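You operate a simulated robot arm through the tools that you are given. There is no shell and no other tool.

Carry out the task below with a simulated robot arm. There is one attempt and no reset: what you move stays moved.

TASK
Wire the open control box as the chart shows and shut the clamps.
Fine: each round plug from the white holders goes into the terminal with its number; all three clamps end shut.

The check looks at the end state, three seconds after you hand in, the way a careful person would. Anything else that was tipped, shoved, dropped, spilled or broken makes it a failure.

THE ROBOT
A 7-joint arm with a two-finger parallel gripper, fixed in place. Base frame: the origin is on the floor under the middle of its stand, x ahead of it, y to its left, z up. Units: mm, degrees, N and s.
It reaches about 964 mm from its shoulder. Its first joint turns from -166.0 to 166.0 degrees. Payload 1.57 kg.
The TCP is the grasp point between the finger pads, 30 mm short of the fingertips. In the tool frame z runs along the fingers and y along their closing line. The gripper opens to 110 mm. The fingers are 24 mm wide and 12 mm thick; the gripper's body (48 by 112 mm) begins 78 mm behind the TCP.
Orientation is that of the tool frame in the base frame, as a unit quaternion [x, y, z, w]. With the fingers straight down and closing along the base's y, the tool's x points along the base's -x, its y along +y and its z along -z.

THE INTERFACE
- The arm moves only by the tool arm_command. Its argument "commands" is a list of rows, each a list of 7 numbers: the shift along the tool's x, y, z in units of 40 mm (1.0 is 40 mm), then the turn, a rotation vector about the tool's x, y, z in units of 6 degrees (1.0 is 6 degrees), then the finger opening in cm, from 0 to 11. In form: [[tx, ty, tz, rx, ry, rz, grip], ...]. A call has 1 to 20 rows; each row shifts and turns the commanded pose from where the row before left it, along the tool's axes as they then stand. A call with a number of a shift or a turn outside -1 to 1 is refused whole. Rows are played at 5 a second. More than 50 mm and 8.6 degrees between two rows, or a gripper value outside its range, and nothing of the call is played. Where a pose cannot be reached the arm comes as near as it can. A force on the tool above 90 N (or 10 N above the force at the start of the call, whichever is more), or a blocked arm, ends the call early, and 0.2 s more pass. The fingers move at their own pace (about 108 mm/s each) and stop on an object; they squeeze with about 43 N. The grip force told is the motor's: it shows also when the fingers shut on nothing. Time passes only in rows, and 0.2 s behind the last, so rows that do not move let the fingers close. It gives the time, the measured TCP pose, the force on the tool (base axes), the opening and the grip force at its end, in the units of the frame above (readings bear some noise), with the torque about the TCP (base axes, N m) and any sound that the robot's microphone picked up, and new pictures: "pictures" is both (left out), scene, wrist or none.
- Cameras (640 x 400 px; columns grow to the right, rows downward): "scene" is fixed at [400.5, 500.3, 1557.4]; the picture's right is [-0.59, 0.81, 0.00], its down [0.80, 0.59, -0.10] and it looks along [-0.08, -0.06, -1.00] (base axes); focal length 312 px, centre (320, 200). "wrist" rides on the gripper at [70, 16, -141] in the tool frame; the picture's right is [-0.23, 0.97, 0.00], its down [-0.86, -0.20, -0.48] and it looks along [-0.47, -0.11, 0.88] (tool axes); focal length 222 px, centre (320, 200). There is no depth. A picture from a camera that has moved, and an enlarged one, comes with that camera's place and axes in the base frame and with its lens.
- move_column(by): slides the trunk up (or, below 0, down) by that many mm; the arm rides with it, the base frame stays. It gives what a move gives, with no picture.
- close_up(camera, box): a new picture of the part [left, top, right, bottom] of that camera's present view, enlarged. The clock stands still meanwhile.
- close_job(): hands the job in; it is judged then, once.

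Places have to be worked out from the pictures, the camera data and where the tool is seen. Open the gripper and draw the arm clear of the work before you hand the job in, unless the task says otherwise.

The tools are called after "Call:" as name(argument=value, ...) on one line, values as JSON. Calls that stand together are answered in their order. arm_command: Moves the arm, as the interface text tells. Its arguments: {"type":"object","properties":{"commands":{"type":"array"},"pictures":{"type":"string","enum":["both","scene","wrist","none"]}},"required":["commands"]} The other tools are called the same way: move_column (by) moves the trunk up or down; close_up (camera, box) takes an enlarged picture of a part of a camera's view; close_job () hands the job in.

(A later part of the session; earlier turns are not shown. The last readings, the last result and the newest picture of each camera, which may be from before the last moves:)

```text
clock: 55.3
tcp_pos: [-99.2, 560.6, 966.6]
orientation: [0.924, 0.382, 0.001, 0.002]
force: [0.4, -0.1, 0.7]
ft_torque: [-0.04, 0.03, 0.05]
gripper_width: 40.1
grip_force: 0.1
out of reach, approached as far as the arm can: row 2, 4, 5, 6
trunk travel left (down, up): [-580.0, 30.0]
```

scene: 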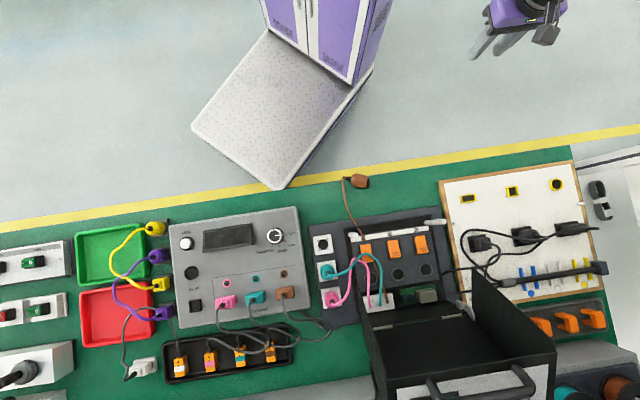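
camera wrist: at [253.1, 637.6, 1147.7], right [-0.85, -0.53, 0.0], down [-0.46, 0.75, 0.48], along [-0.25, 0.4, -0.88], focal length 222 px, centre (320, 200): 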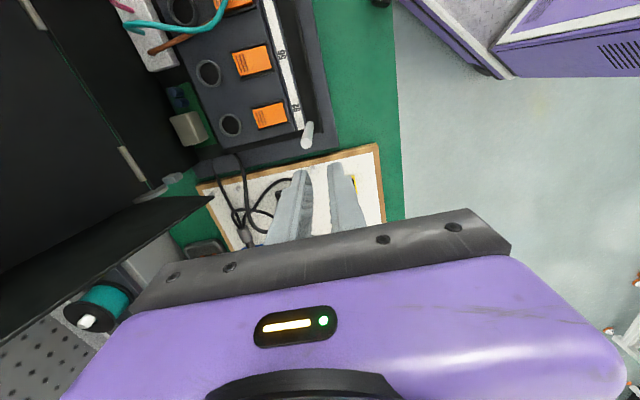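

Some rows were reached without a flag this time. I test an inward pull from this new place in free air.

Call:
arm_command(commands=[[-0.1, 0.9, 0, 0, 0, 0, 4], [-0.1, 0.9, 0, 0, 0, 0, 4], [-0.1, 0.9, 0, 0, 0, 0, 4], [-0.1, 0.9, 0, 0, 0, 0, 4]], pictures="scene")

```text
clock: 56.3
tcp_pos: [-6.0, 446.8, 965.2]
orientation: [0.925, 0.38, 0.0, 0.0]
force: [-0.7, -0.4, 0.0]
ft_torque: [-0.04, 0.02, 0.02]
gripper_width: 39.7
grip_force: 0.1
out of reach, approached as far as the arm can: row 1
trunk travel left (down, up): [-580.0, 30.0]
```

scene: 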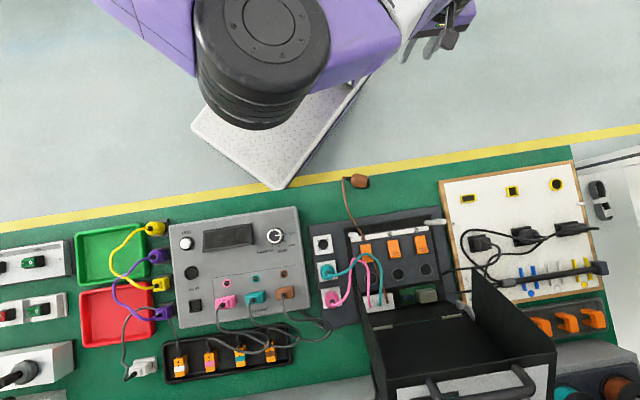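

The arm is unlocked: it followed inward to (-6,447,965) with the elbow bent again. I'll stay well inside the limit from now on. I lower the trunk by 120 mm, since the shoulder was needlessly high for reaching the sockets.

Call:
move_column(by=-120)

```text
clock: 57.8
tcp_pos: [-6.2, 445.7, 846.1]
orientation: [0.925, 0.381, 0.0, 0.0]
force: [0.3, -0.2, -0.1]
ft_torque: [0.01, 0.01, -0.03]
gripper_width: 39.8
grip_force: 0.0
trunk travel left (down, up): [-460.0, 150.0]
```

Trunk lowered. Now I turn the tool so its x-axis lines up with the lying plug's nose direction (about 117° in the base) and rise a little, still in front of the bench.

Call:
arm_command(commands=[[0, 0, -0.15, 0, 0, -1, 6], [0, 0, -0.15, 0, 0, -1, 6], [0, 0, -0.15, 0, 0, -1, 6], [0, 0, -0.15, 0, 0, -1, 6], [0, 0, -0.15, 0, 0, -1, 6], [0, 0, -0.15, 0, 0, -1, 6], [0, 0, -0.15, 0, 0, -1, 6], [0, 0, -0.15, 0, 0, -1, 6], [0, 0, -0.15, 0, 0, -1, 6], [0, 0, -0.15, 0, 0, -1, 6], [0, 0, -0.15, 0, 0, -1, 6], [0, 0, -0.15, 0, 0, -1, 6]], pictures="both")

```text
clock: 60.4
tcp_pos: [-7.9, 444.1, 919.0]
orientation: [0.523, 0.853, 0.0, 0.0]
force: [0.1, -0.3, 0.3]
ft_torque: [-0.03, -0.02, 0.03]
gripper_width: 60.0
grip_force: 0.0
trunk travel left (down, up): [-460.0, 150.0]
camera wrist: at [-24.9, 514.7, 1059.2], right [0.97, 0.24, 0.0], down [0.21, -0.85, 0.48], along [0.12, -0.46, -0.88], focal length 222 px, centre (320, 200)
```

scene: 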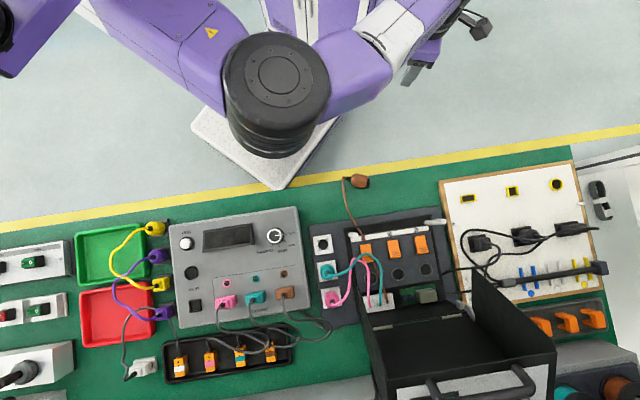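
wrist: 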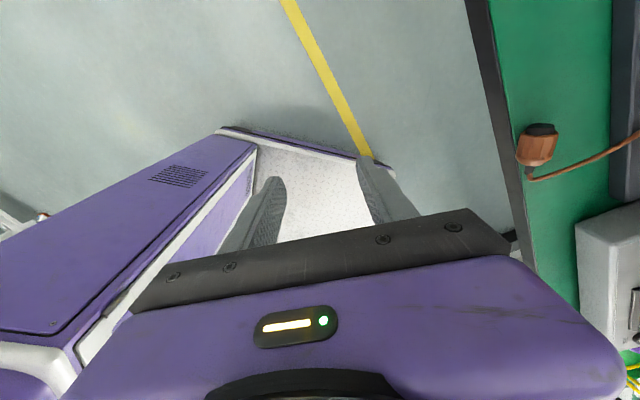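

The plug is seen at the bench edge, lying with its nose pointing away. I enlarge it in both cameras to fix its position and axis.

Call:
close_up(camera="wrist", box=[490, 100, 590, 200])

Call:
close_up(camera="scene", box=[335, 165, 383, 195])

```text
4.00 times, centred on (540, 150) of wrist
camera zoom: at [-24.9, 514.7, 1059.2], right [0.97, 0.24, 0.0], down [0.21, -0.85, 0.48], along [0.12, -0.46, -0.88], focal length 888 px, centre (-560, 400)
```

zoom: 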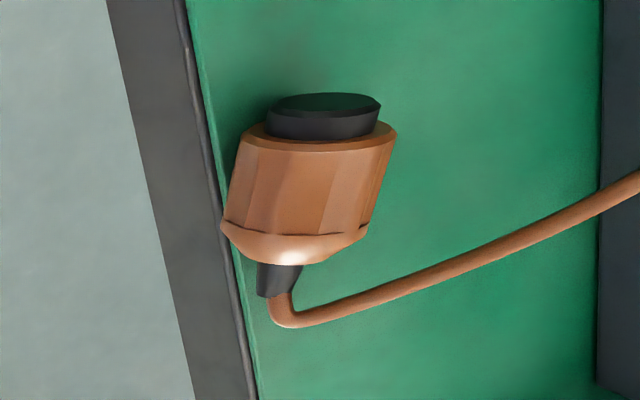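

```text
13.33 times, centred on (359, 180) of scene
camera zoom: at [400.5, 500.3, 1557.4], right [-0.59, 0.81, 0.0], down [0.8, 0.59, -0.1], along [-0.08, -0.06, -1.0], focal length 4161 px, centre (-200, 467)
```

zoom: 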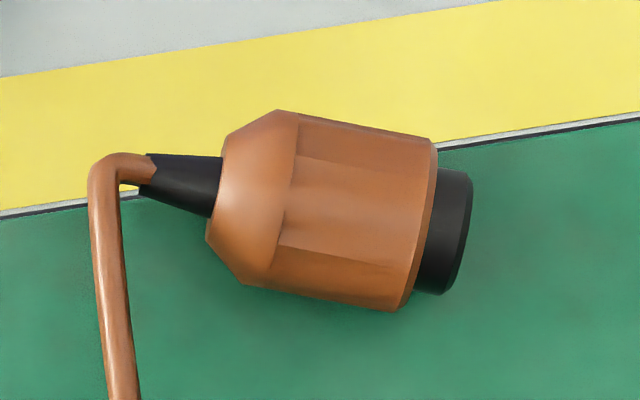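

The plug lies with its axis at z≈796, body end near (236,521) and tail near (251,485), nose direction about 113°. I align the yaw and move above it at z≈930.

Call:
arm_command(commands=[[0, 0, 0, 0, 0, 0.67, 6], [-0.207, 0.911, -0.04, 0, 0, 0, 6], [-0.207, 0.911, -0.04, 0, 0, 0, 6], [-0.207, 0.911, -0.04, 0, 0, 0, 6], [-0.207, 0.911, -0.04, 0, 0, 0, 6], [-0.207, 0.911, -0.04, 0, 0, 0, 6], [-0.207, 0.911, -0.04, 0, 0, 0, 6], [-0.207, 0.911, -0.04, 0, 0, 0, 6], [0, 0, 0, 0, 0, 0, 6]], pictures="both")

```text
clock: 62.6
tcp_pos: [231.4, 475.9, 913.0]
orientation: [0.546, 0.837, -0.025, 0.001]
force: [-0.1, -0.3, -0.7]
ft_torque: [-0.03, 0.0, -0.01]
gripper_width: 60.0
grip_force: 0.1
trunk travel left (down, up): [-460.0, 150.0]
stopped in row 9: the arm was blocked; the commanded pose is now the measured one
camera wrist: at [221.8, 553.3, 1050.8], right [0.98, 0.18, -0.03], down [0.17, -0.84, 0.51], along [0.07, -0.51, -0.86], focal length 222 px, centre (320, 200)
```

scene: 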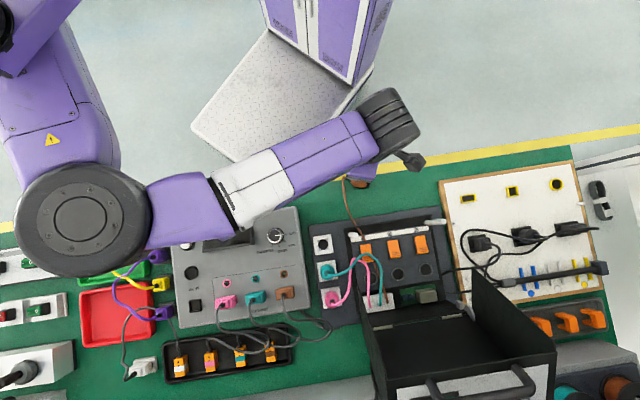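
wrist: 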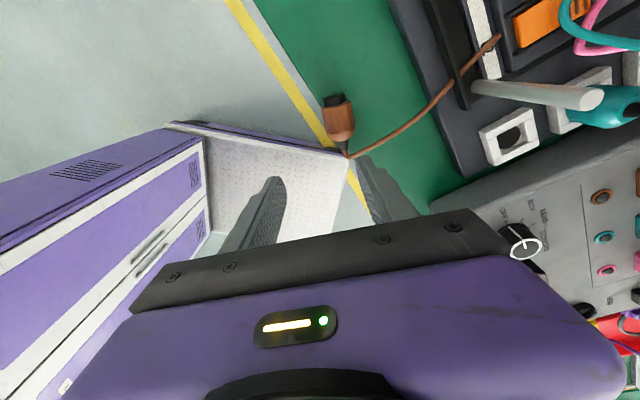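

The arm met a joint limit near the end: so close in, it should work lower relative to the shoulder. I go down 40 mm and begin tilting the tool toward the plug's nose direction.

Call:
arm_command(commands=[[0, 0, 0.5, 0, 0, 0, 6], [0, 0, 0.5, 0, 0, 0, 6], [0, 0, 0, 0, 0.8, 0, 6], [0, 0, 0, 0, 0.8, 0, 6], [0, 0, 0, 0, 0.8, 0, 6]], pictures="scene")

```text
clock: 63.8
tcp_pos: [230.9, 475.9, 873.7]
orientation: [0.545, 0.831, 0.046, -0.105]
force: [-0.5, 0.2, 0.9]
ft_torque: [-0.01, -0.04, -0.04]
gripper_width: 59.9
grip_force: 0.0
trunk travel left (down, up): [-460.0, 150.0]
```

scene: 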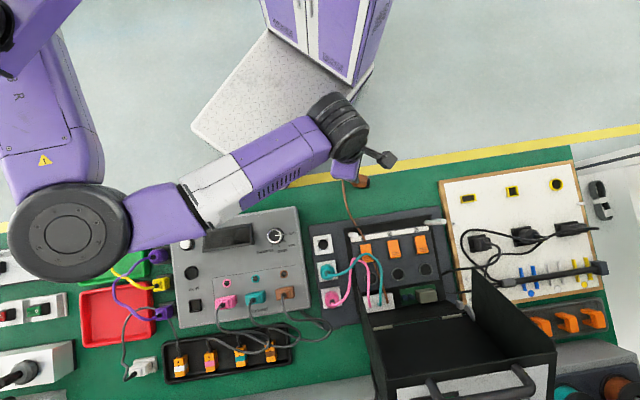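

That works. I complete the tilt to 50° from vertical toward the nose direction, correcting the small roll.

Call:
arm_command(commands=[[0, 0, 0, -0.047, 0.772, -0.011, 6], [0, 0, 0, -0.047, 0.772, -0.011, 6], [0, 0, 0, -0.047, 0.772, -0.011, 6], [0, 0, 0, -0.047, 0.772, -0.011, 6], [0, 0, 0, -0.047, 0.772, -0.011, 6], [0, 0, 0, -0.047, 0.772, -0.011, 6], [0, 0, 0, -0.047, 0.772, -0.011, 6], [0, 0, 0, -0.047, 0.772, -0.011, 6], [0, 0, 0, 0, 0, 0, 6]], pictures="both")

Call:
close_up(camera="wrist", box=[260, 80, 420, 220])

```text
clock: 65.8
tcp_pos: [232.1, 476.1, 873.6]
orientation: [0.499, 0.757, 0.233, -0.352]
force: [0.1, 0.3, 0.2]
ft_torque: [0.03, -0.01, -0.03]
gripper_width: 60.0
grip_force: 0.2
trunk travel left (down, up): [-460.0, 150.0]
camera wrist: at [271.2, 425.0, 1017.5], right [0.95, 0.25, -0.17], down [0.18, -0.92, -0.35], along [-0.25, 0.3, -0.92], focal length 222 px, centre (320, 200)
```

scene: 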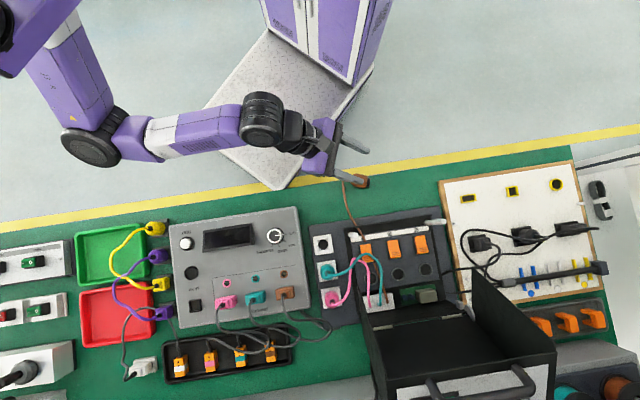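
wrist: 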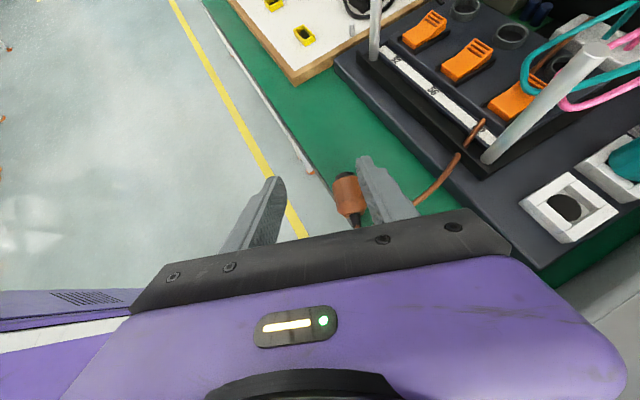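

```text
2.86 times, centred on (340, 150) of wrist
camera zoom: at [271.2, 425.0, 1017.5], right [0.95, 0.25, -0.17], down [0.18, -0.92, -0.35], along [-0.25, 0.3, -0.92], focal length 635 px, centre (263, 343)
```

zoom: 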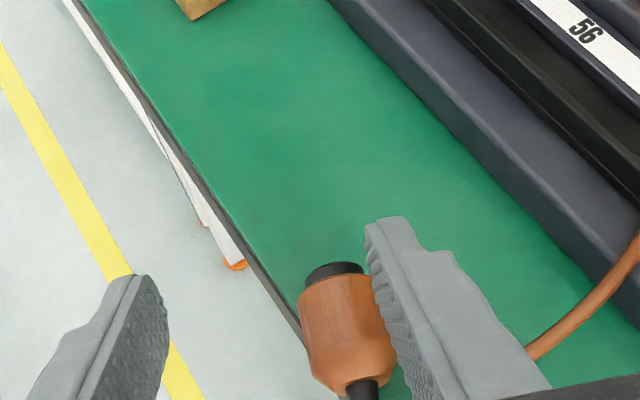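

The tool is at the right slant. I shift sideways 21 mm to centre on the plug and go down two thirds of the way.

Call:
arm_command(commands=[[0, 0.54, 0, 0, 0, 0, 5.4], [-0.34, 0, 0.373, 0, 0, 0, 5.4], [-0.34, 0, 0.373, 0, 0, 0, 5.4], [0, 0, 0, 0, 0, 0, 5.4]], pictures="none")

Call:
close_up(camera="wrist", box=[240, 100, 400, 220])

Call:
close_up(camera="scene", box=[320, 150, 400, 210])

```text
clock: 66.8
tcp_pos: [249.3, 488.5, 832.9]
orientation: [0.499, 0.757, 0.232, -0.352]
force: [-1.2, -0.2, -0.6]
ft_torque: [0.02, 0.0, 0.03]
gripper_width: 54.1
grip_force: 0.1
trunk travel left (down, up): [-460.0, 150.0]
```

```text
3.33 times, centred on (320, 160) of wrist
camera zoom: at [289.3, 437.4, 977.7], right [0.95, 0.25, -0.17], down [0.18, -0.92, -0.35], along [-0.25, 0.3, -0.92], focal length 740 px, centre (320, 333)
```

zoom: 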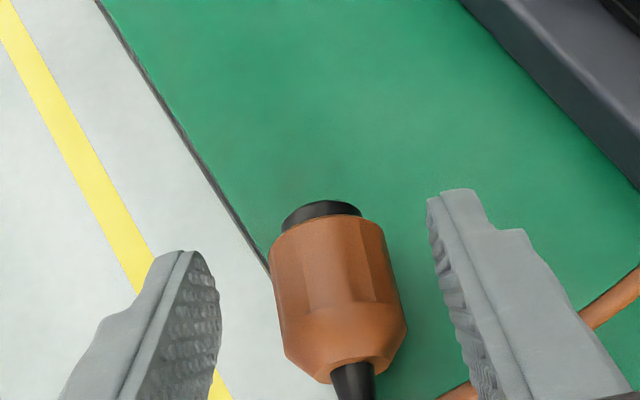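

```text
6.67 times, centred on (360, 180) of scene
camera zoom: at [400.5, 500.3, 1557.4], right [-0.59, 0.81, 0.0], down [0.8, 0.59, -0.1], along [-0.08, -0.06, -1.0], focal length 2080 px, centre (53, 333)
```

zoom: 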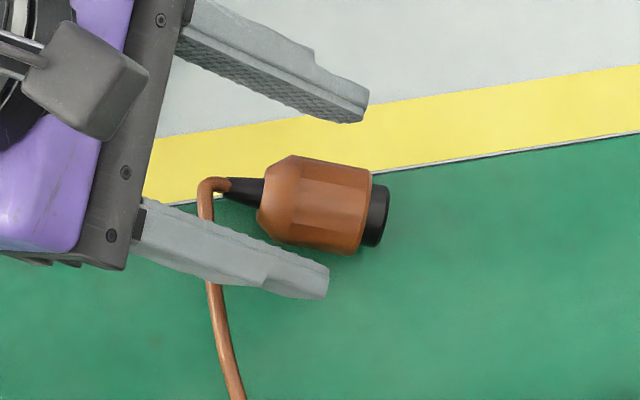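

The plug is centred to within 2 mm between the fingers. I make the last 20 mm of descent slowly.

Call:
arm_command(commands=[[-0.16, 0.03, 0.19, 0, 0, 0, 5.4], [-0.16, 0.02, 0.19, 0, 0, 0, 5.4], [0, 0, 0, 0, 0, 0, 5.4]], pictures="none")

Call:
close_up(camera="wrist", box=[240, 100, 400, 220])

Call:
close_up(camera="scene", box=[320, 150, 400, 210])

```text
clock: 67.6
tcp_pos: [248.7, 491.9, 812.6]
orientation: [0.5, 0.757, 0.233, -0.351]
force: [0.6, 0.1, 0.3]
ft_torque: [0.0, 0.0, 0.0]
gripper_width: 53.9
grip_force: 0.1
trunk travel left (down, up): [-460.0, 150.0]
```

```text
3.33 times, centred on (320, 160) of wrist
camera zoom: at [289.1, 440.6, 956.7], right [0.95, 0.25, -0.17], down [0.18, -0.92, -0.35], along [-0.25, 0.3, -0.92], focal length 740 px, centre (320, 333)
```

zoom: 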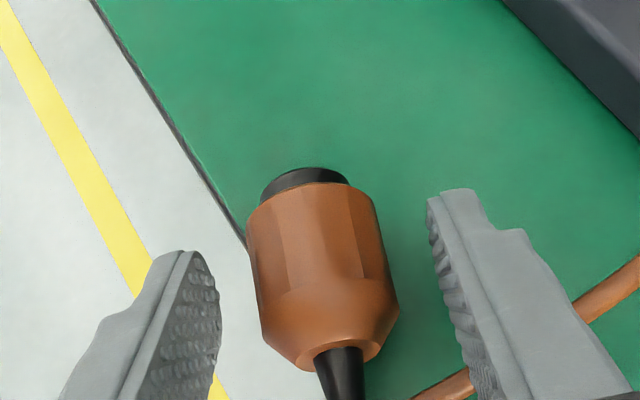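

```text
6.67 times, centred on (360, 180) of scene
camera zoom: at [400.5, 500.3, 1557.4], right [-0.59, 0.81, 0.0], down [0.8, 0.59, -0.1], along [-0.08, -0.06, -1.0], focal length 2080 px, centre (53, 333)
```

zoom: 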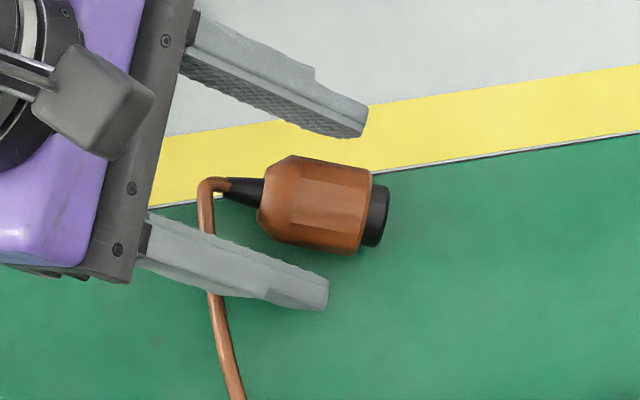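

No bench contact, and the tips straddle the plug body. I close the gripper.

Call:
arm_command(commands=[[0, 0, 0, 0, 0, 0, 2.0], [0, 0, 0, 0, 0, 0, 2.0], [0, 0, 0, 0, 0, 0, 2.0], [0, 0, 0, 0, 0, 0, 2.0]], pictures="none")

Call:
close_up(camera="wrist", box=[240, 100, 400, 220])

Call:
close_up(camera="scene", box=[320, 150, 400, 210])

```text
clock: 68.6
tcp_pos: [250.6, 490.5, 813.1]
orientation: [0.5, 0.756, 0.233, -0.352]
force: [0.3, -0.6, 0.2]
ft_torque: [-0.02, 0.0, -0.01]
gripper_width: 30.9
grip_force: 39.5
trunk travel left (down, up): [-460.0, 150.0]
```

```text
3.33 times, centred on (320, 160) of wrist
camera zoom: at [289.0, 440.6, 956.9], right [0.95, 0.25, -0.17], down [0.18, -0.92, -0.35], along [-0.25, 0.3, -0.92], focal length 740 px, centre (320, 333)
```

zoom: 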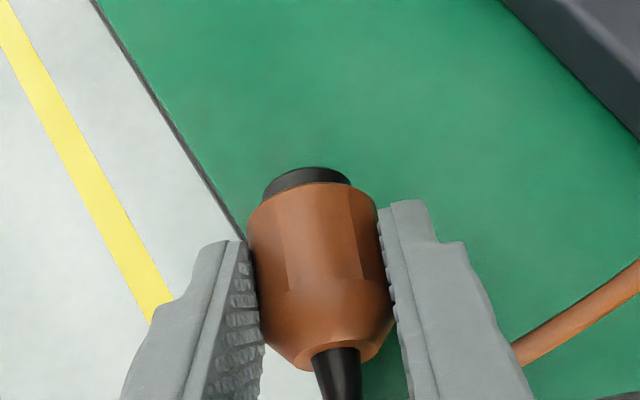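

```text
6.67 times, centred on (360, 180) of scene
camera zoom: at [400.5, 500.3, 1557.4], right [-0.59, 0.81, 0.0], down [0.8, 0.59, -0.1], along [-0.08, -0.06, -1.0], focal length 2080 px, centre (53, 333)
```

zoom: 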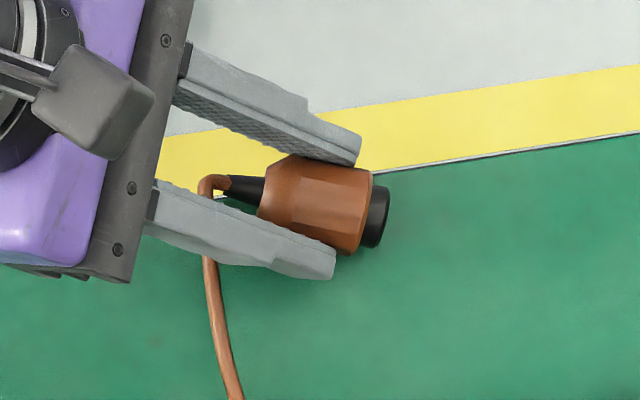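

The plug is held firmly at 30.9 mm. I lift it 66 mm straight up.

Call:
arm_command(commands=[[0.2, 0, -0.168, 0, 0, 0, 2.0], [0.3, 0, -0.252, 0, 0, 0, 2.0], [0.38, 0, -0.319, 0, 0, 0, 2.0], [0.38, 0, -0.319, 0, 0, 0, 2.0], [0, 0, 0, 0, 0, 0, 2.0]], pictures="both")

Call:
close_up(camera="wrist", box=[240, 100, 400, 220])

```text
clock: 69.8
tcp_pos: [248.9, 493.5, 881.0]
orientation: [0.5, 0.757, 0.232, -0.352]
force: [-0.9, 0.1, -0.9]
ft_torque: [-0.03, -0.02, -0.02]
gripper_width: 30.8
grip_force: 40.4
trunk travel left (down, up): [-460.0, 150.0]
camera wrist: at [289.1, 442.2, 1024.8], right [0.95, 0.25, -0.17], down [0.18, -0.92, -0.35], along [-0.25, 0.3, -0.92], focal length 222 px, centre (320, 200)
```

scene: 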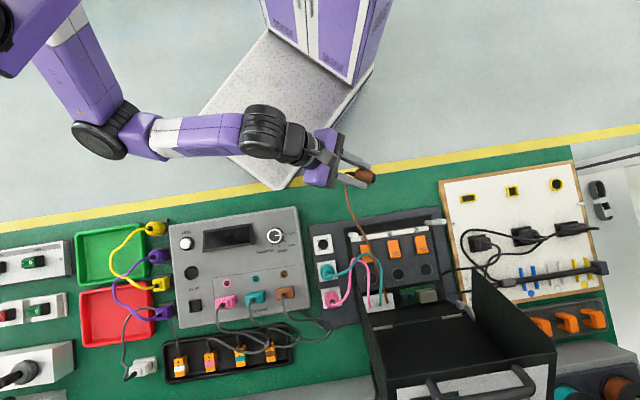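
wrist: 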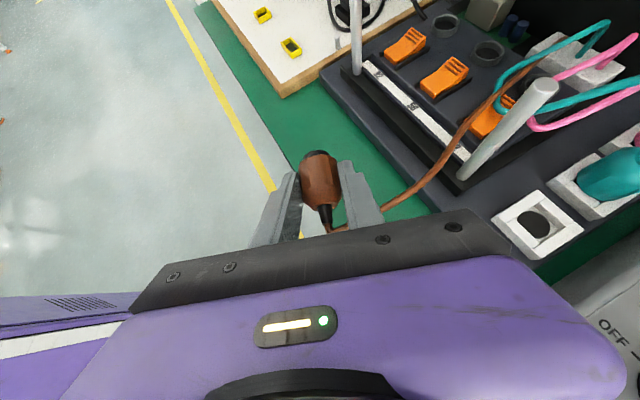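

```text
3.33 times, centred on (320, 160) of wrist
camera zoom: at [289.1, 442.2, 1024.8], right [0.95, 0.25, -0.17], down [0.18, -0.92, -0.35], along [-0.25, 0.3, -0.92], focal length 740 px, centre (320, 333)
```

zoom: 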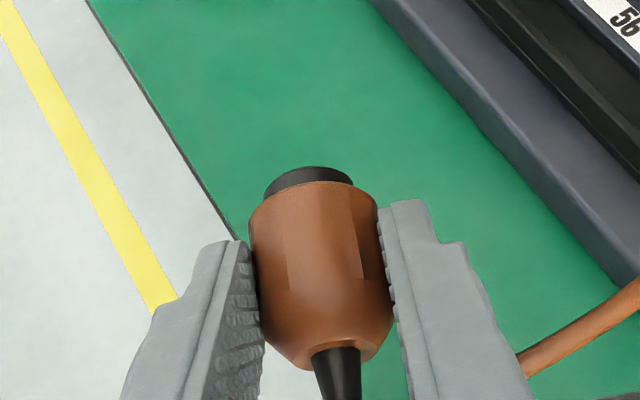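

The plug rides firmly. I will stand it in its empty holder and regrasp it at the right slant. First I bring the tool back to vertical here.

Call:
arm_command(commands=[[0, 0, 0, 0, -0.7, 0, 2.0], [0, 0, 0, 0, -0.85, 0, 2.0], [0, 0, 0, 0, -0.85, 0, 2.0], [0, 0, 0, 0, -0.85, 0, 2.0], [0, 0, 0, 0, -0.85, 0, 2.0], [0, 0, 0, 0, -0.85, 0, 2.0], [0, 0, 0, 0, -0.85, 0, 2.0], [0, 0, 0, 0, -0.85, 0, 2.0], [0, 0, 0, 0, -0.85, 0, 2.0], [0, 0, 0, 0, -0.85, 0, 2.0]], pictures="both")

```text
clock: 72.0
tcp_pos: [249.7, 492.8, 881.3]
orientation: [0.552, 0.834, -0.001, 0.001]
force: [0.8, 2.8, -0.8]
ft_torque: [0.02, 0.02, -0.01]
gripper_width: 30.9
grip_force: 39.8
trunk travel left (down, up): [-460.0, 150.0]
camera wrist: at [236.7, 564.0, 1021.4], right [0.99, 0.17, 0.0], down [0.15, -0.86, 0.48], along [0.08, -0.47, -0.88], focal length 222 px, centre (320, 200)
```

scene: 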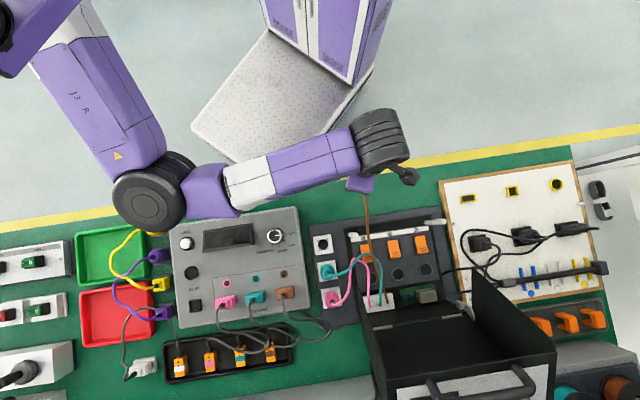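
wrist: 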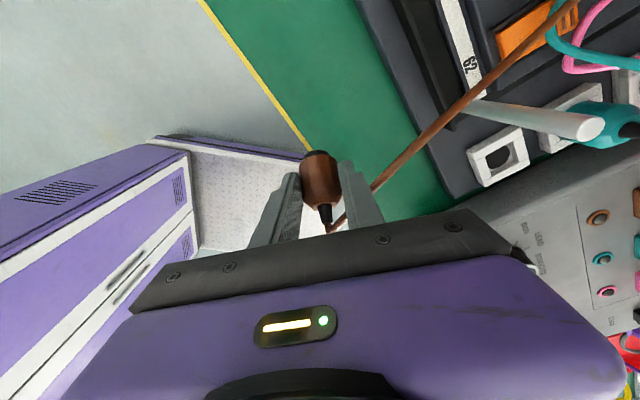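

The cable is nearly taut here (force 2.8 N), so I bring the plug back toward the holder area before turning.

Call:
arm_command(commands=[[-0.341, 0.65, 0, 0, 0, 0, 2.0], [-0.341, 0.65, 0, 0, 0, 0, 2.0], [-0.341, 0.65, 0, 0, 0, 0, 2.0], [-0.341, 0.65, 0, 0, 0, 0, 2.0], [-0.341, 0.65, 0, 0, 0, 0, 2.0], [0, 0, 0, 0, 0, 0, 2.0]], pictures="both")

```text
clock: 73.4
tcp_pos: [395.1, 483.0, 879.3]
orientation: [0.551, 0.834, -0.001, 0.002]
force: [-0.1, 0.6, 0.1]
ft_torque: [0.01, 0.01, -0.01]
gripper_width: 31.0
grip_force: 40.0
trunk travel left (down, up): [-460.0, 150.0]
camera wrist: at [382.5, 554.2, 1020.3], right [0.98, 0.17, 0.0], down [0.15, -0.86, 0.48], along [0.08, -0.47, -0.88], focal length 222 px, centre (320, 200)
```

scene: 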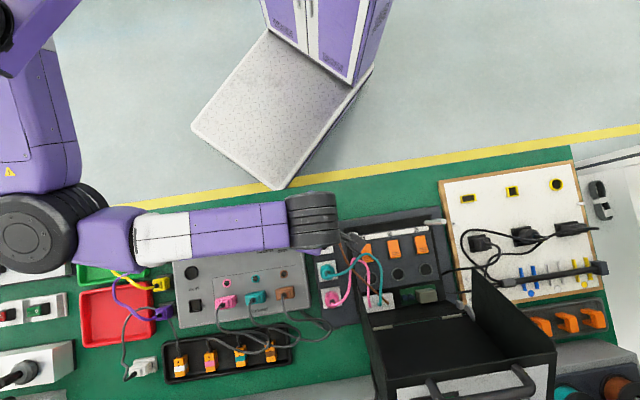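
wrist: 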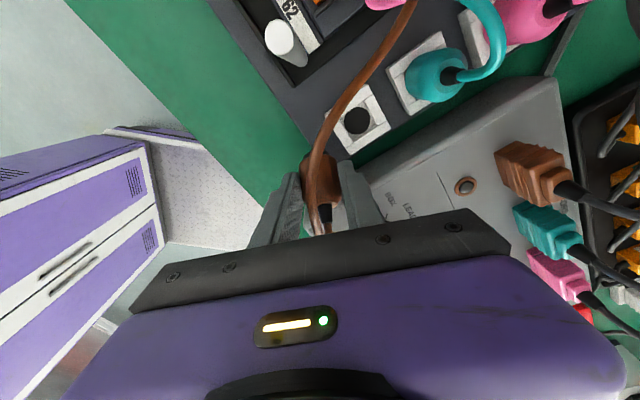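

Forces are nil again. I turn the tool 107° so that, once slanted, the gripper body will be on the robot side of the holder.

Call:
arm_command(commands=[[0, 0, 0, 0, 0, -0.9, 2.0], [0, 0, 0, 0, 0, -1, 2.0], [0, 0, 0, 0, 0, -1, 2.0], [0, 0, 0, 0, 0, -1, 2.0], [0, 0, 0, 0, 0, -1, 2.0], [0, 0, 0, 0, 0, -1, 2.0], [0, 0, 0, 0, 0, -1, 2.0], [0, 0, 0, 0, 0, -1, 2.0], [0, 0, 0, 0, 0, -1, 2.0], [0, 0, 0, 0, 0, -1, 2.0], [0, 0, 0, 0, 0, -1, 2.0], [0, 0, 0, 0, 0, -1, 2.0], [0, 0, 0, 0, 0, -1, 2.0], [0, 0, 0, 0, 0, -1, 2.0], [0, 0, 0, 0, 0, -1, 2.0], [0, 0, 0, 0, 0, -1, 2.0], [0, 0, 0, 0, 0, -1, 2.0], [0, 0, 0, 0, 0, -0.9, 2.0]], pictures="both")

```text
clock: 77.2
tcp_pos: [394.0, 482.6, 880.4]
orientation: [-0.343, 0.939, -0.002, 0.0]
force: [0.1, -0.3, -0.5]
ft_torque: [-0.01, 0.02, 0.0]
gripper_width: 30.9
grip_force: 39.9
trunk travel left (down, up): [-460.0, 150.0]
camera wrist: at [331.3, 450.2, 1021.0], right [-0.45, 0.89, 0.0], down [0.78, 0.4, 0.48], along [0.43, 0.21, -0.88], focal length 222 px, centre (320, 200)
```

scene: 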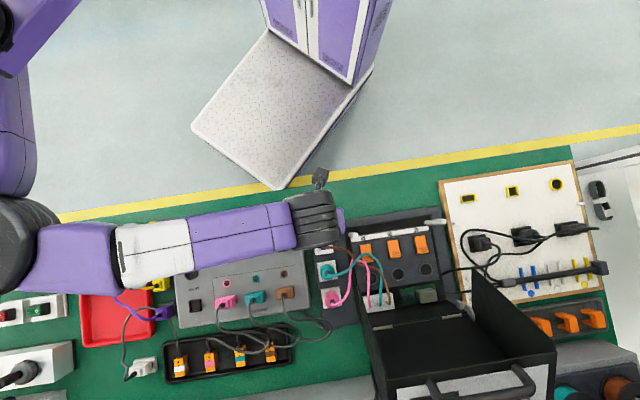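
wrist: 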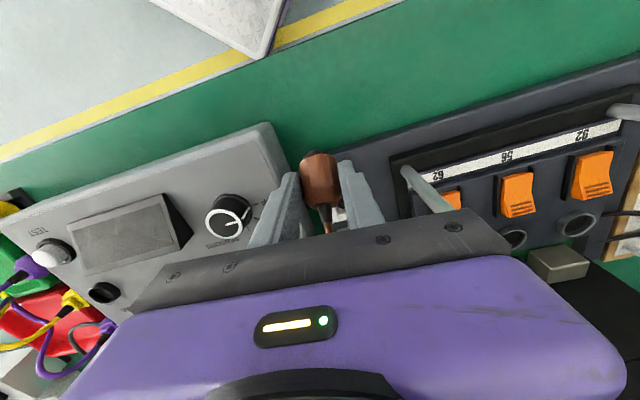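

The yaw is fine (tool x at 220°). Now I tilt the tool −40°, which should bring the plug's nose straight down.

Call:
arm_command(commands=[[0, 0, 0, 0, -0.7, 0, 2.0], [0, 0, 0, 0, -0.85, 0, 2.0], [0, 0, 0, 0, -0.85, 0, 2.0], [0, 0, 0, 0, -0.85, 0, 2.0], [0, 0, 0, 0, -0.85, 0, 2.0], [0, 0, 0, 0, -0.85, 0, 2.0], [0, 0, 0, 0, -0.85, 0, 2.0], [0, 0, 0, 0, -0.87, 0, 2.0], [0, 0, 0, 0, 0, 0, 2.0]], pictures="both")

Call:
close_up(camera="wrist", box=[240, 100, 400, 220])

Call:
close_up(camera="scene", box=[280, 190, 380, 260])

```text
clock: 79.2
tcp_pos: [416.3, 472.3, 871.9]
orientation: [-0.297, 0.893, 0.103, 0.321]
force: [11.2, 12.5, 19.1]
ft_torque: [0.53, -0.84, 0.28]
gripper_width: 30.8
grip_force: 40.0
trunk travel left (down, up): [-460.0, 150.0]
camera wrist: at [291.6, 400.4, 937.3], right [-0.44, 0.89, 0.14], down [0.4, 0.06, 0.91], along [0.8, 0.46, -0.38], focal length 222 px, centre (320, 200)
```

scene: 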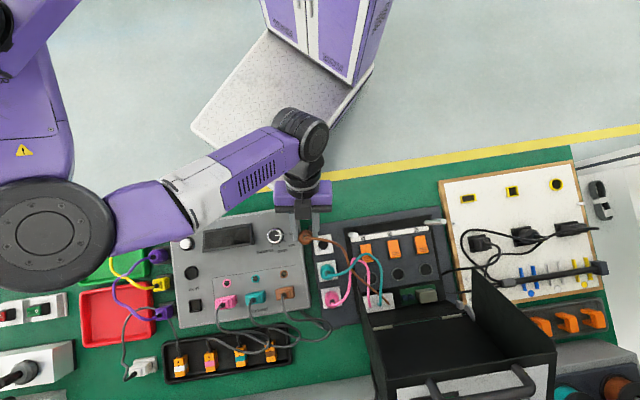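
wrist: 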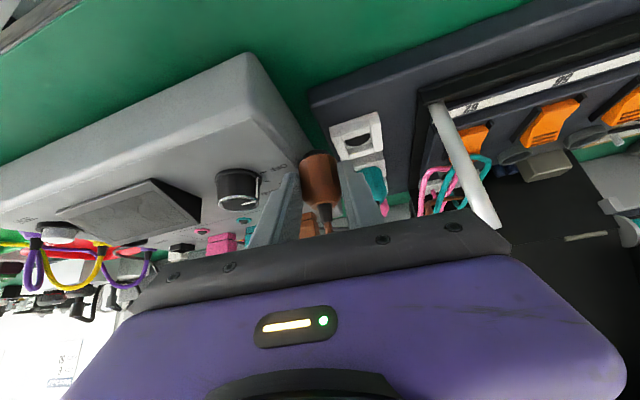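

```text
3.33 times, centred on (320, 160) of wrist
camera zoom: at [291.6, 400.4, 937.3], right [-0.44, 0.89, 0.14], down [0.4, 0.06, 0.91], along [0.8, 0.46, -0.38], focal length 740 px, centre (320, 333)
```

zoom: 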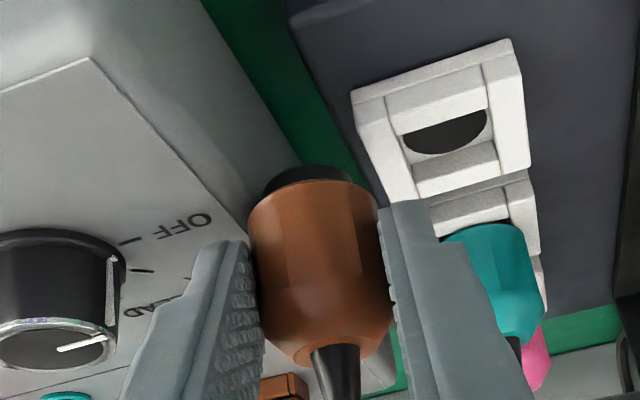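

```text
5.71 times, centred on (330, 225) of scene
camera zoom: at [400.5, 500.3, 1557.4], right [-0.59, 0.81, 0.0], down [0.8, 0.59, -0.1], along [-0.08, -0.06, -1.0], focal length 1783 px, centre (263, 57)
```

zoom: 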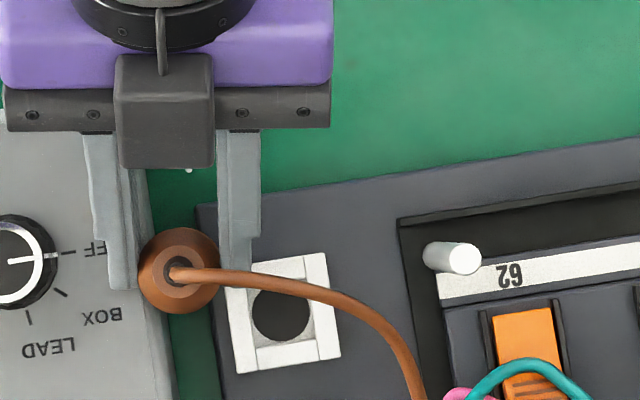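

There is about 25 N of contact: the left finger has come onto the tester's edge while the tool shifted. I lift away at once and move back toward the panel side.

Call:
arm_command(commands=[[-0.2, 0, -0.24, 0, 0, 0, 2.0], [-0.2, 0, -0.24, 0, 0, 0, 2.0], [-0.2, 0, -0.24, 0, 0, 0, 2.0]], pictures="scene")

Call:
close_up(camera="scene", box=[250, 180, 380, 260])

```text
clock: 80.2
tcp_pos: [378.9, 450.7, 876.4]
orientation: [-0.317, 0.902, 0.089, 0.279]
force: [-0.3, -0.2, -1.2]
ft_torque: [-0.02, 0.03, -0.01]
gripper_width: 30.8
grip_force: 39.7
trunk travel left (down, up): [-460.0, 150.0]
stopped in row 3: the arm was blocked; the commanded pose is now the measured one
```

scene: 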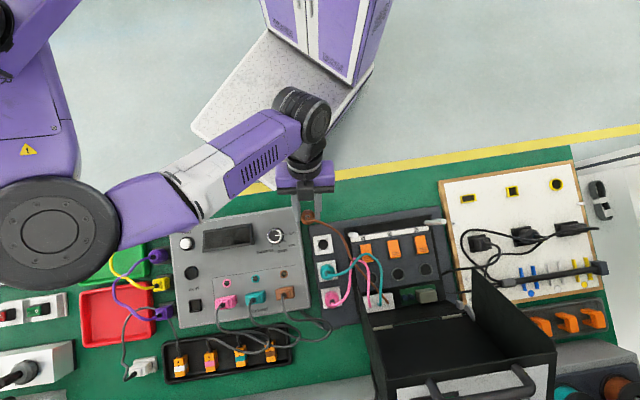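

```text
4.92 times, centred on (315, 220) of scene
camera zoom: at [400.5, 500.3, 1557.4], right [-0.59, 0.81, 0.0], down [0.8, 0.59, -0.1], along [-0.08, -0.06, -1.0], focal length 1536 px, centre (345, 102)
```

zoom: 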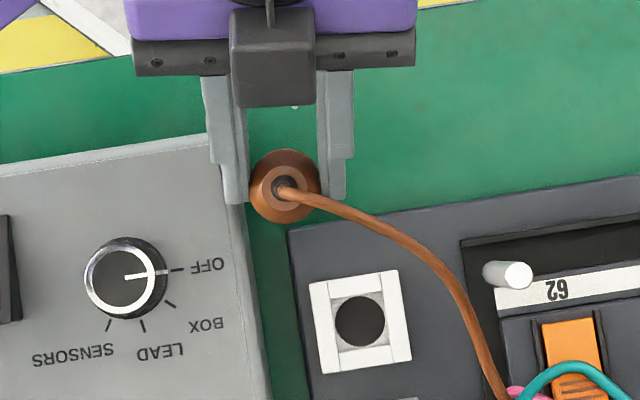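

The force is gone; the arm reached a joint limit here, being too high relative to the shoulder for this close-in slant. Before going on I check with the same enlarged view as earlier whether the tester was shifted.

Call:
close_up(camera="scene", box=[300, 225, 380, 315])

Call:
close_up(camera="scene", box=[130, 200, 330, 325])

```text
4.44 times, centred on (340, 270) of scene
camera zoom: at [400.5, 500.3, 1557.4], right [-0.59, 0.81, 0.0], down [0.8, 0.59, -0.1], along [-0.08, -0.06, -1.0], focal length 1387 px, centre (231, -111)
```

zoom: 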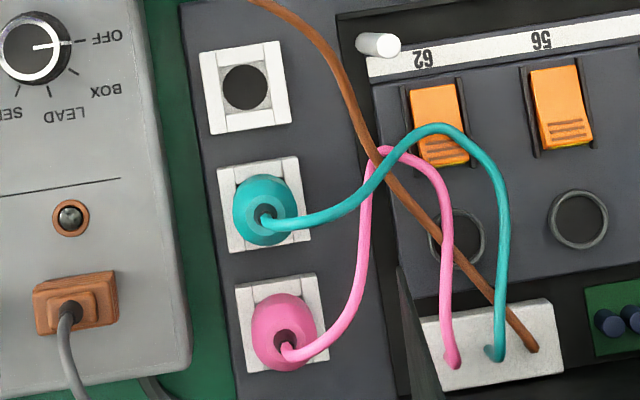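

```text
3.20 times, centred on (230, 262) of scene
camera zoom: at [400.5, 500.3, 1557.4], right [-0.59, 0.81, 0.0], down [0.8, 0.59, -0.1], along [-0.08, -0.06, -1.0], focal length 999 px, centre (608, 0)
```

zoom: 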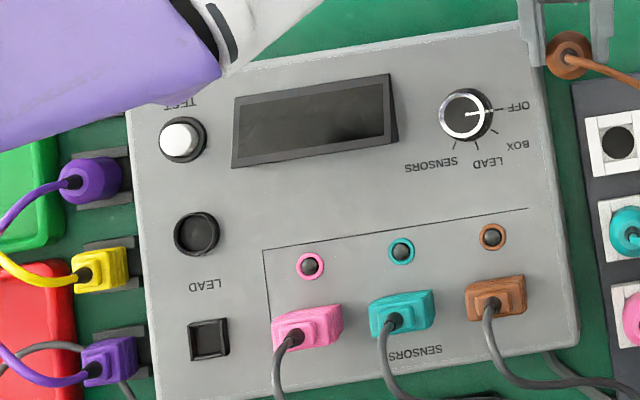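

The tester has not moved. I raise the trunk 120 mm again so that the arm has room for this close-in slanted placing.

Call:
move_column(by=120)

```text
clock: 81.7
tcp_pos: [379.4, 450.9, 996.3]
orientation: [-0.317, 0.902, 0.089, 0.28]
force: [0.4, 2.7, -2.0]
ft_torque: [-0.06, 0.07, 0.03]
gripper_width: 31.1
grip_force: 39.7
trunk travel left (down, up): [-580.0, 30.0]
```

Now I move down toward the holder along the tool axis, ending about 50 mm above it, and complete the tilt.

Call:
arm_command(commands=[[0.01, 0.28, 0.8, 0, 0, 0, 2.0], [0.01, 0.28, 0.9, 0, 0, 0, 2.0], [0.01, 0.28, 0.9, 0, 0, 0, 2.0], [0, 0, 0.25, 0, 0, 0, 2.0], [0, 0, 0, 0, -0.5, 0, 2.0], [0, 0, 0, 0, -0.48, 0, 2.0], [0, 0, 0, 0, 0, 0, 2.0]], pictures="both")

Call:
close_up(camera="wrist", box=[240, 100, 400, 220])

Call:
close_up(camera="scene", box=[290, 200, 386, 260])

```text
clock: 83.3
tcp_pos: [409.3, 515.9, 902.9]
orientation: [-0.311, 0.886, 0.105, 0.326]
force: [-0.1, 0.0, -0.2]
ft_torque: [0.02, -0.01, 0.01]
gripper_width: 30.9
grip_force: 39.5
trunk travel left (down, up): [-580.0, 30.0]
camera wrist: at [285.4, 440.7, 966.1], right [-0.47, 0.87, 0.13], down [0.39, 0.07, 0.92], along [0.79, 0.48, -0.37], focal length 222 px, centre (320, 200)
```

scene: 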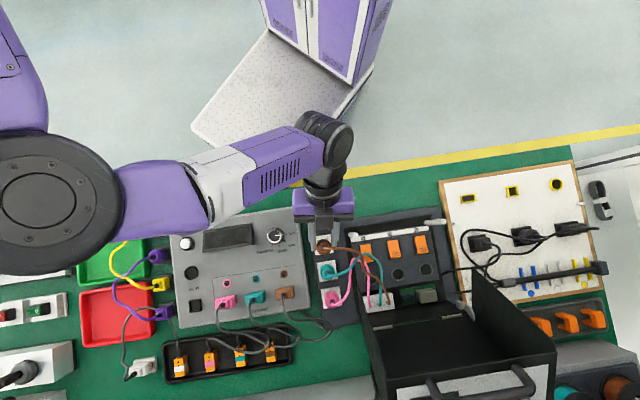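
wrist: 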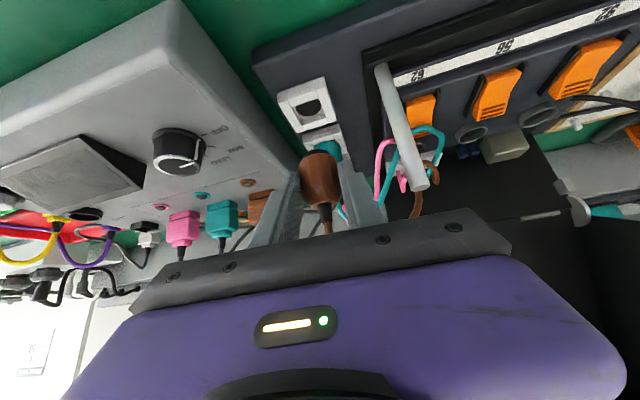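

```text
3.33 times, centred on (320, 160) of wrist
camera zoom: at [285.4, 440.7, 966.1], right [-0.47, 0.87, 0.13], down [0.39, 0.07, 0.92], along [0.79, 0.48, -0.37], focal length 740 px, centre (320, 333)
```

zoom: 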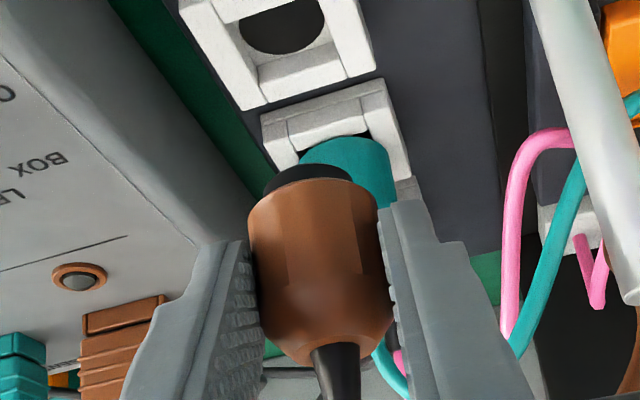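

```text
6.67 times, centred on (338, 230) of scene
camera zoom: at [400.5, 500.3, 1557.4], right [-0.59, 0.81, 0.0], down [0.8, 0.59, -0.1], along [-0.08, -0.06, -1.0], focal length 2080 px, centre (200, 0)
```

zoom: 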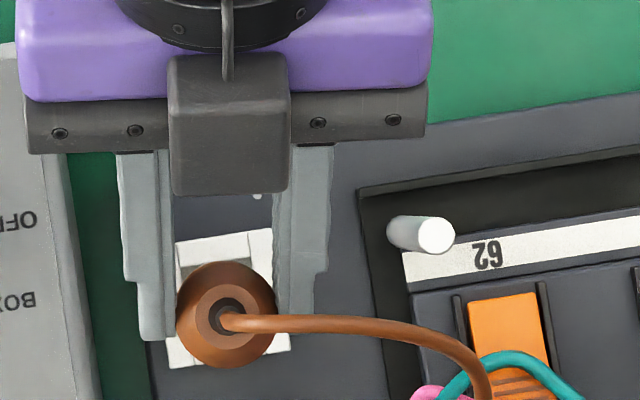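

The plug hangs upright above the holder; the scene view shows it about 1.6 mm too far from the robot. I correct that and go down 40 mm, stopping just before the nose enters.

Call:
arm_command(commands=[[0.032, -0.005, -0.027, 0, 0, 0, 2.0], [0.161, 0.004, 0.191, 0, 0, 0, 2.0], [0.161, 0.004, 0.191, 0, 0, 0, 2.0], [0.161, 0.004, 0.191, 0, 0, 0, 2.0], [0.161, 0.004, 0.191, 0, 0, 0, 2.0], [0, 0, 0, 0, 0, 0, 2.0]], pictures="none")

Call:
close_up(camera="wrist", box=[240, 100, 400, 220])

Call:
close_up(camera="scene", box=[300, 220, 356, 255])

```text
clock: 84.7
tcp_pos: [408.0, 514.0, 861.9]
orientation: [-0.312, 0.886, 0.107, 0.326]
force: [-0.1, -0.3, -0.2]
ft_torque: [0.02, -0.01, -0.01]
gripper_width: 30.9
grip_force: 40.7
trunk travel left (down, up): [-580.0, 30.0]
```

```text
3.33 times, centred on (320, 160) of wrist
camera zoom: at [284.0, 438.6, 924.6], right [-0.47, 0.87, 0.13], down [0.39, 0.07, 0.92], along [0.79, 0.48, -0.37], focal length 740 px, centre (320, 333)
```

zoom: 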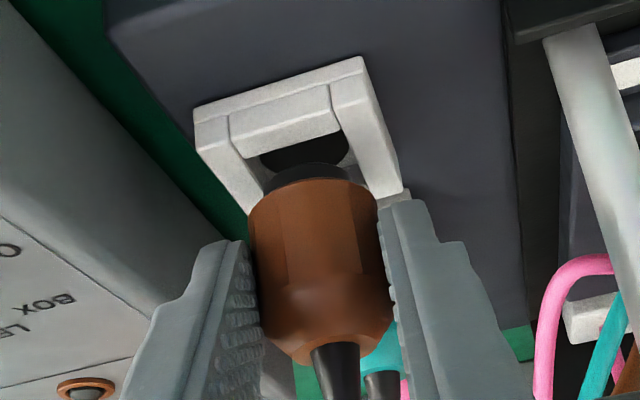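

```text
11.43 times, centred on (328, 238) of scene
camera zoom: at [400.5, 500.3, 1557.4], right [-0.59, 0.81, 0.0], down [0.8, 0.59, -0.1], along [-0.08, -0.06, -1.0], focal length 3566 px, centre (229, -229)
```

zoom: 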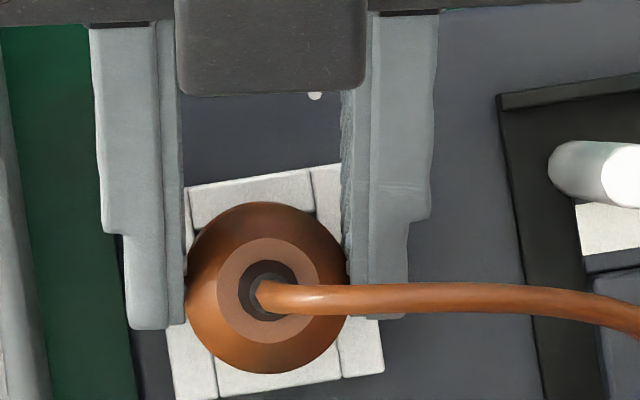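

The plug is above the hole to within about 1 mm in both views. I lower it slowly by 17 mm, watching for contact.

Call:
arm_command(commands=[[0.056, 0.001, 0.067, 0, 0, 0, 2.0], [0.056, 0.001, 0.067, 0, 0, 0, 2.0], [0.056, 0.001, 0.067, 0, 0, 0, 2.0], [0.056, 0.001, 0.067, 0, 0, 0, 2.0], [0.056, 0.001, 0.067, 0, 0, 0, 2.0], [0, 0, 0, 0, 0, 0, 2.0]], pictures="none")

Call:
close_up(camera="wrist", box=[240, 100, 400, 220])

```text
clock: 86.1
tcp_pos: [408.8, 515.8, 849.5]
orientation: [-0.311, 0.885, 0.107, 0.329]
force: [-7.3, -24.3, 59.3]
ft_torque: [0.32, -0.4, -0.21]
gripper_width: 31.8
grip_force: 40.3
trunk travel left (down, up): [-580.0, 30.0]
```

```text
3.33 times, centred on (320, 160) of wrist
camera zoom: at [284.0, 439.4, 910.3], right [-0.47, 0.87, 0.13], down [0.38, 0.06, 0.92], along [0.8, 0.48, -0.36], focal length 740 px, centre (320, 333)
```

zoom: 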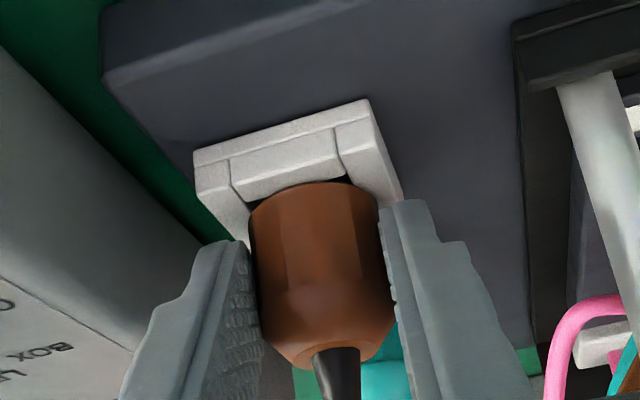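

Contact with 59 N, with the holder pushing the plug back toward the robot, so it sits slightly too far out. I back up 4 mm, shift 1 mm toward the robot and lower again gently.

Call:
arm_command(commands=[[-0.065, -0.001, -0.076, 0, 0, 0, 2.0], [0.019, -0.003, -0.016, 0, 0, 0, 2.0], [0, 0, 0, 0, 0, 0, 2.0]], pictures="none")

Call:
close_up(camera="wrist", box=[270, 120, 350, 180])

Call:
close_up(camera="scene", box=[300, 220, 356, 255])

```text
clock: 86.9
tcp_pos: [407.2, 515.5, 848.9]
orientation: [-0.312, 0.886, 0.106, 0.327]
force: [7.4, 3.9, 9.8]
ft_torque: [0.34, -0.4, -0.15]
gripper_width: 31.1
grip_force: 40.1
trunk travel left (down, up): [-580.0, 30.0]
```

```text
6.67 times, centred on (310, 150) of wrist
camera zoom: at [284.1, 439.8, 911.3], right [-0.47, 0.87, 0.13], down [0.38, 0.07, 0.92], along [0.79, 0.48, -0.37], focal length 1481 px, centre (387, 533)
```

zoom: 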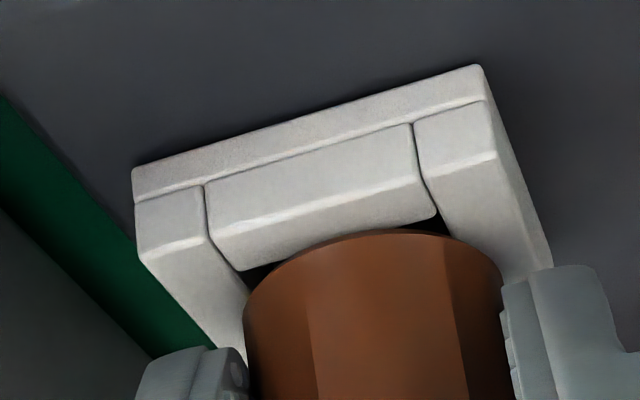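

```text
11.43 times, centred on (328, 238) of scene
camera zoom: at [400.5, 500.3, 1557.4], right [-0.59, 0.81, 0.0], down [0.8, 0.59, -0.1], along [-0.08, -0.06, -1.0], focal length 3566 px, centre (229, -229)
```

zoom: 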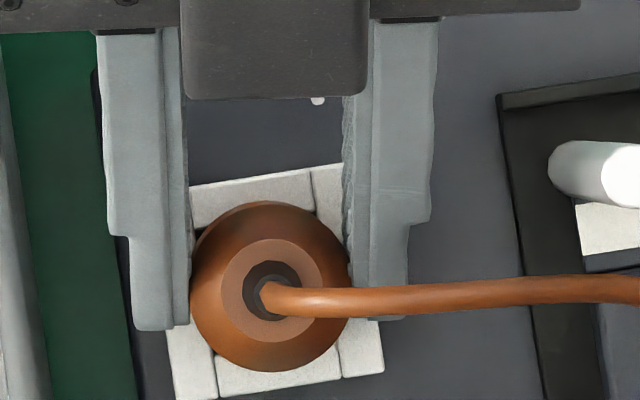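

Sideways forces now reverse with a 1 mm shift, so the nose is in the hole and the fingertips rest on the rim. I release the plug by opening to 42 mm.

Call:
arm_command(commands=[[0, 0, 0, 0, 0, 0, 3.6], [0, 0, 0, 0, 0, 0, 4.2], [0, 0, 0, 0, 0, 0, 4.2]], pictures="none")

Call:
close_up(camera="wrist", box=[240, 100, 400, 220])

Call:
close_up(camera="scene", box=[300, 220, 356, 255])

```text
clock: 87.7
tcp_pos: [406.4, 514.9, 848.6]
orientation: [-0.312, 0.886, 0.106, 0.326]
force: [-0.5, 0.6, 0.2]
ft_torque: [-0.01, 0.01, 0.02]
gripper_width: 41.8
grip_force: 0.1
trunk travel left (down, up): [-580.0, 30.0]
```

```text
3.33 times, centred on (320, 160) of wrist
camera zoom: at [282.7, 439.1, 911.9], right [-0.47, 0.87, 0.13], down [0.39, 0.07, 0.92], along [0.79, 0.48, -0.37], focal length 740 px, centre (320, 333)
```

zoom: 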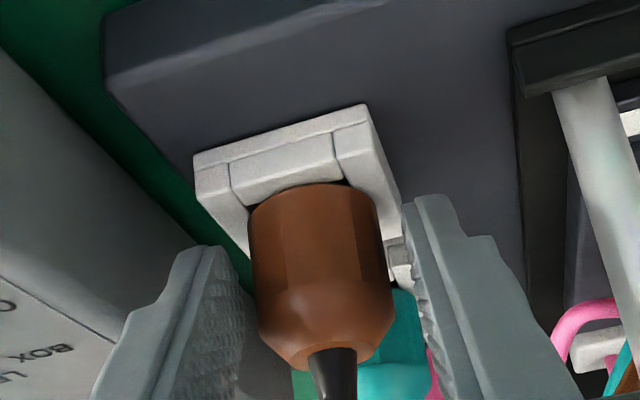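

```text
11.43 times, centred on (328, 238) of scene
camera zoom: at [400.5, 500.3, 1557.4], right [-0.59, 0.81, 0.0], down [0.8, 0.59, -0.1], along [-0.08, -0.06, -1.0], focal length 3566 px, centre (229, -229)
```

zoom: 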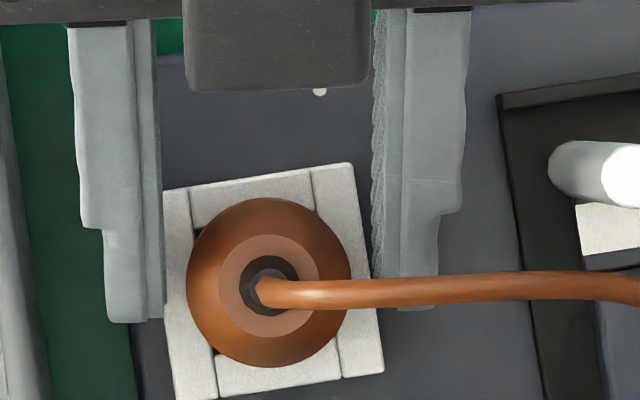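

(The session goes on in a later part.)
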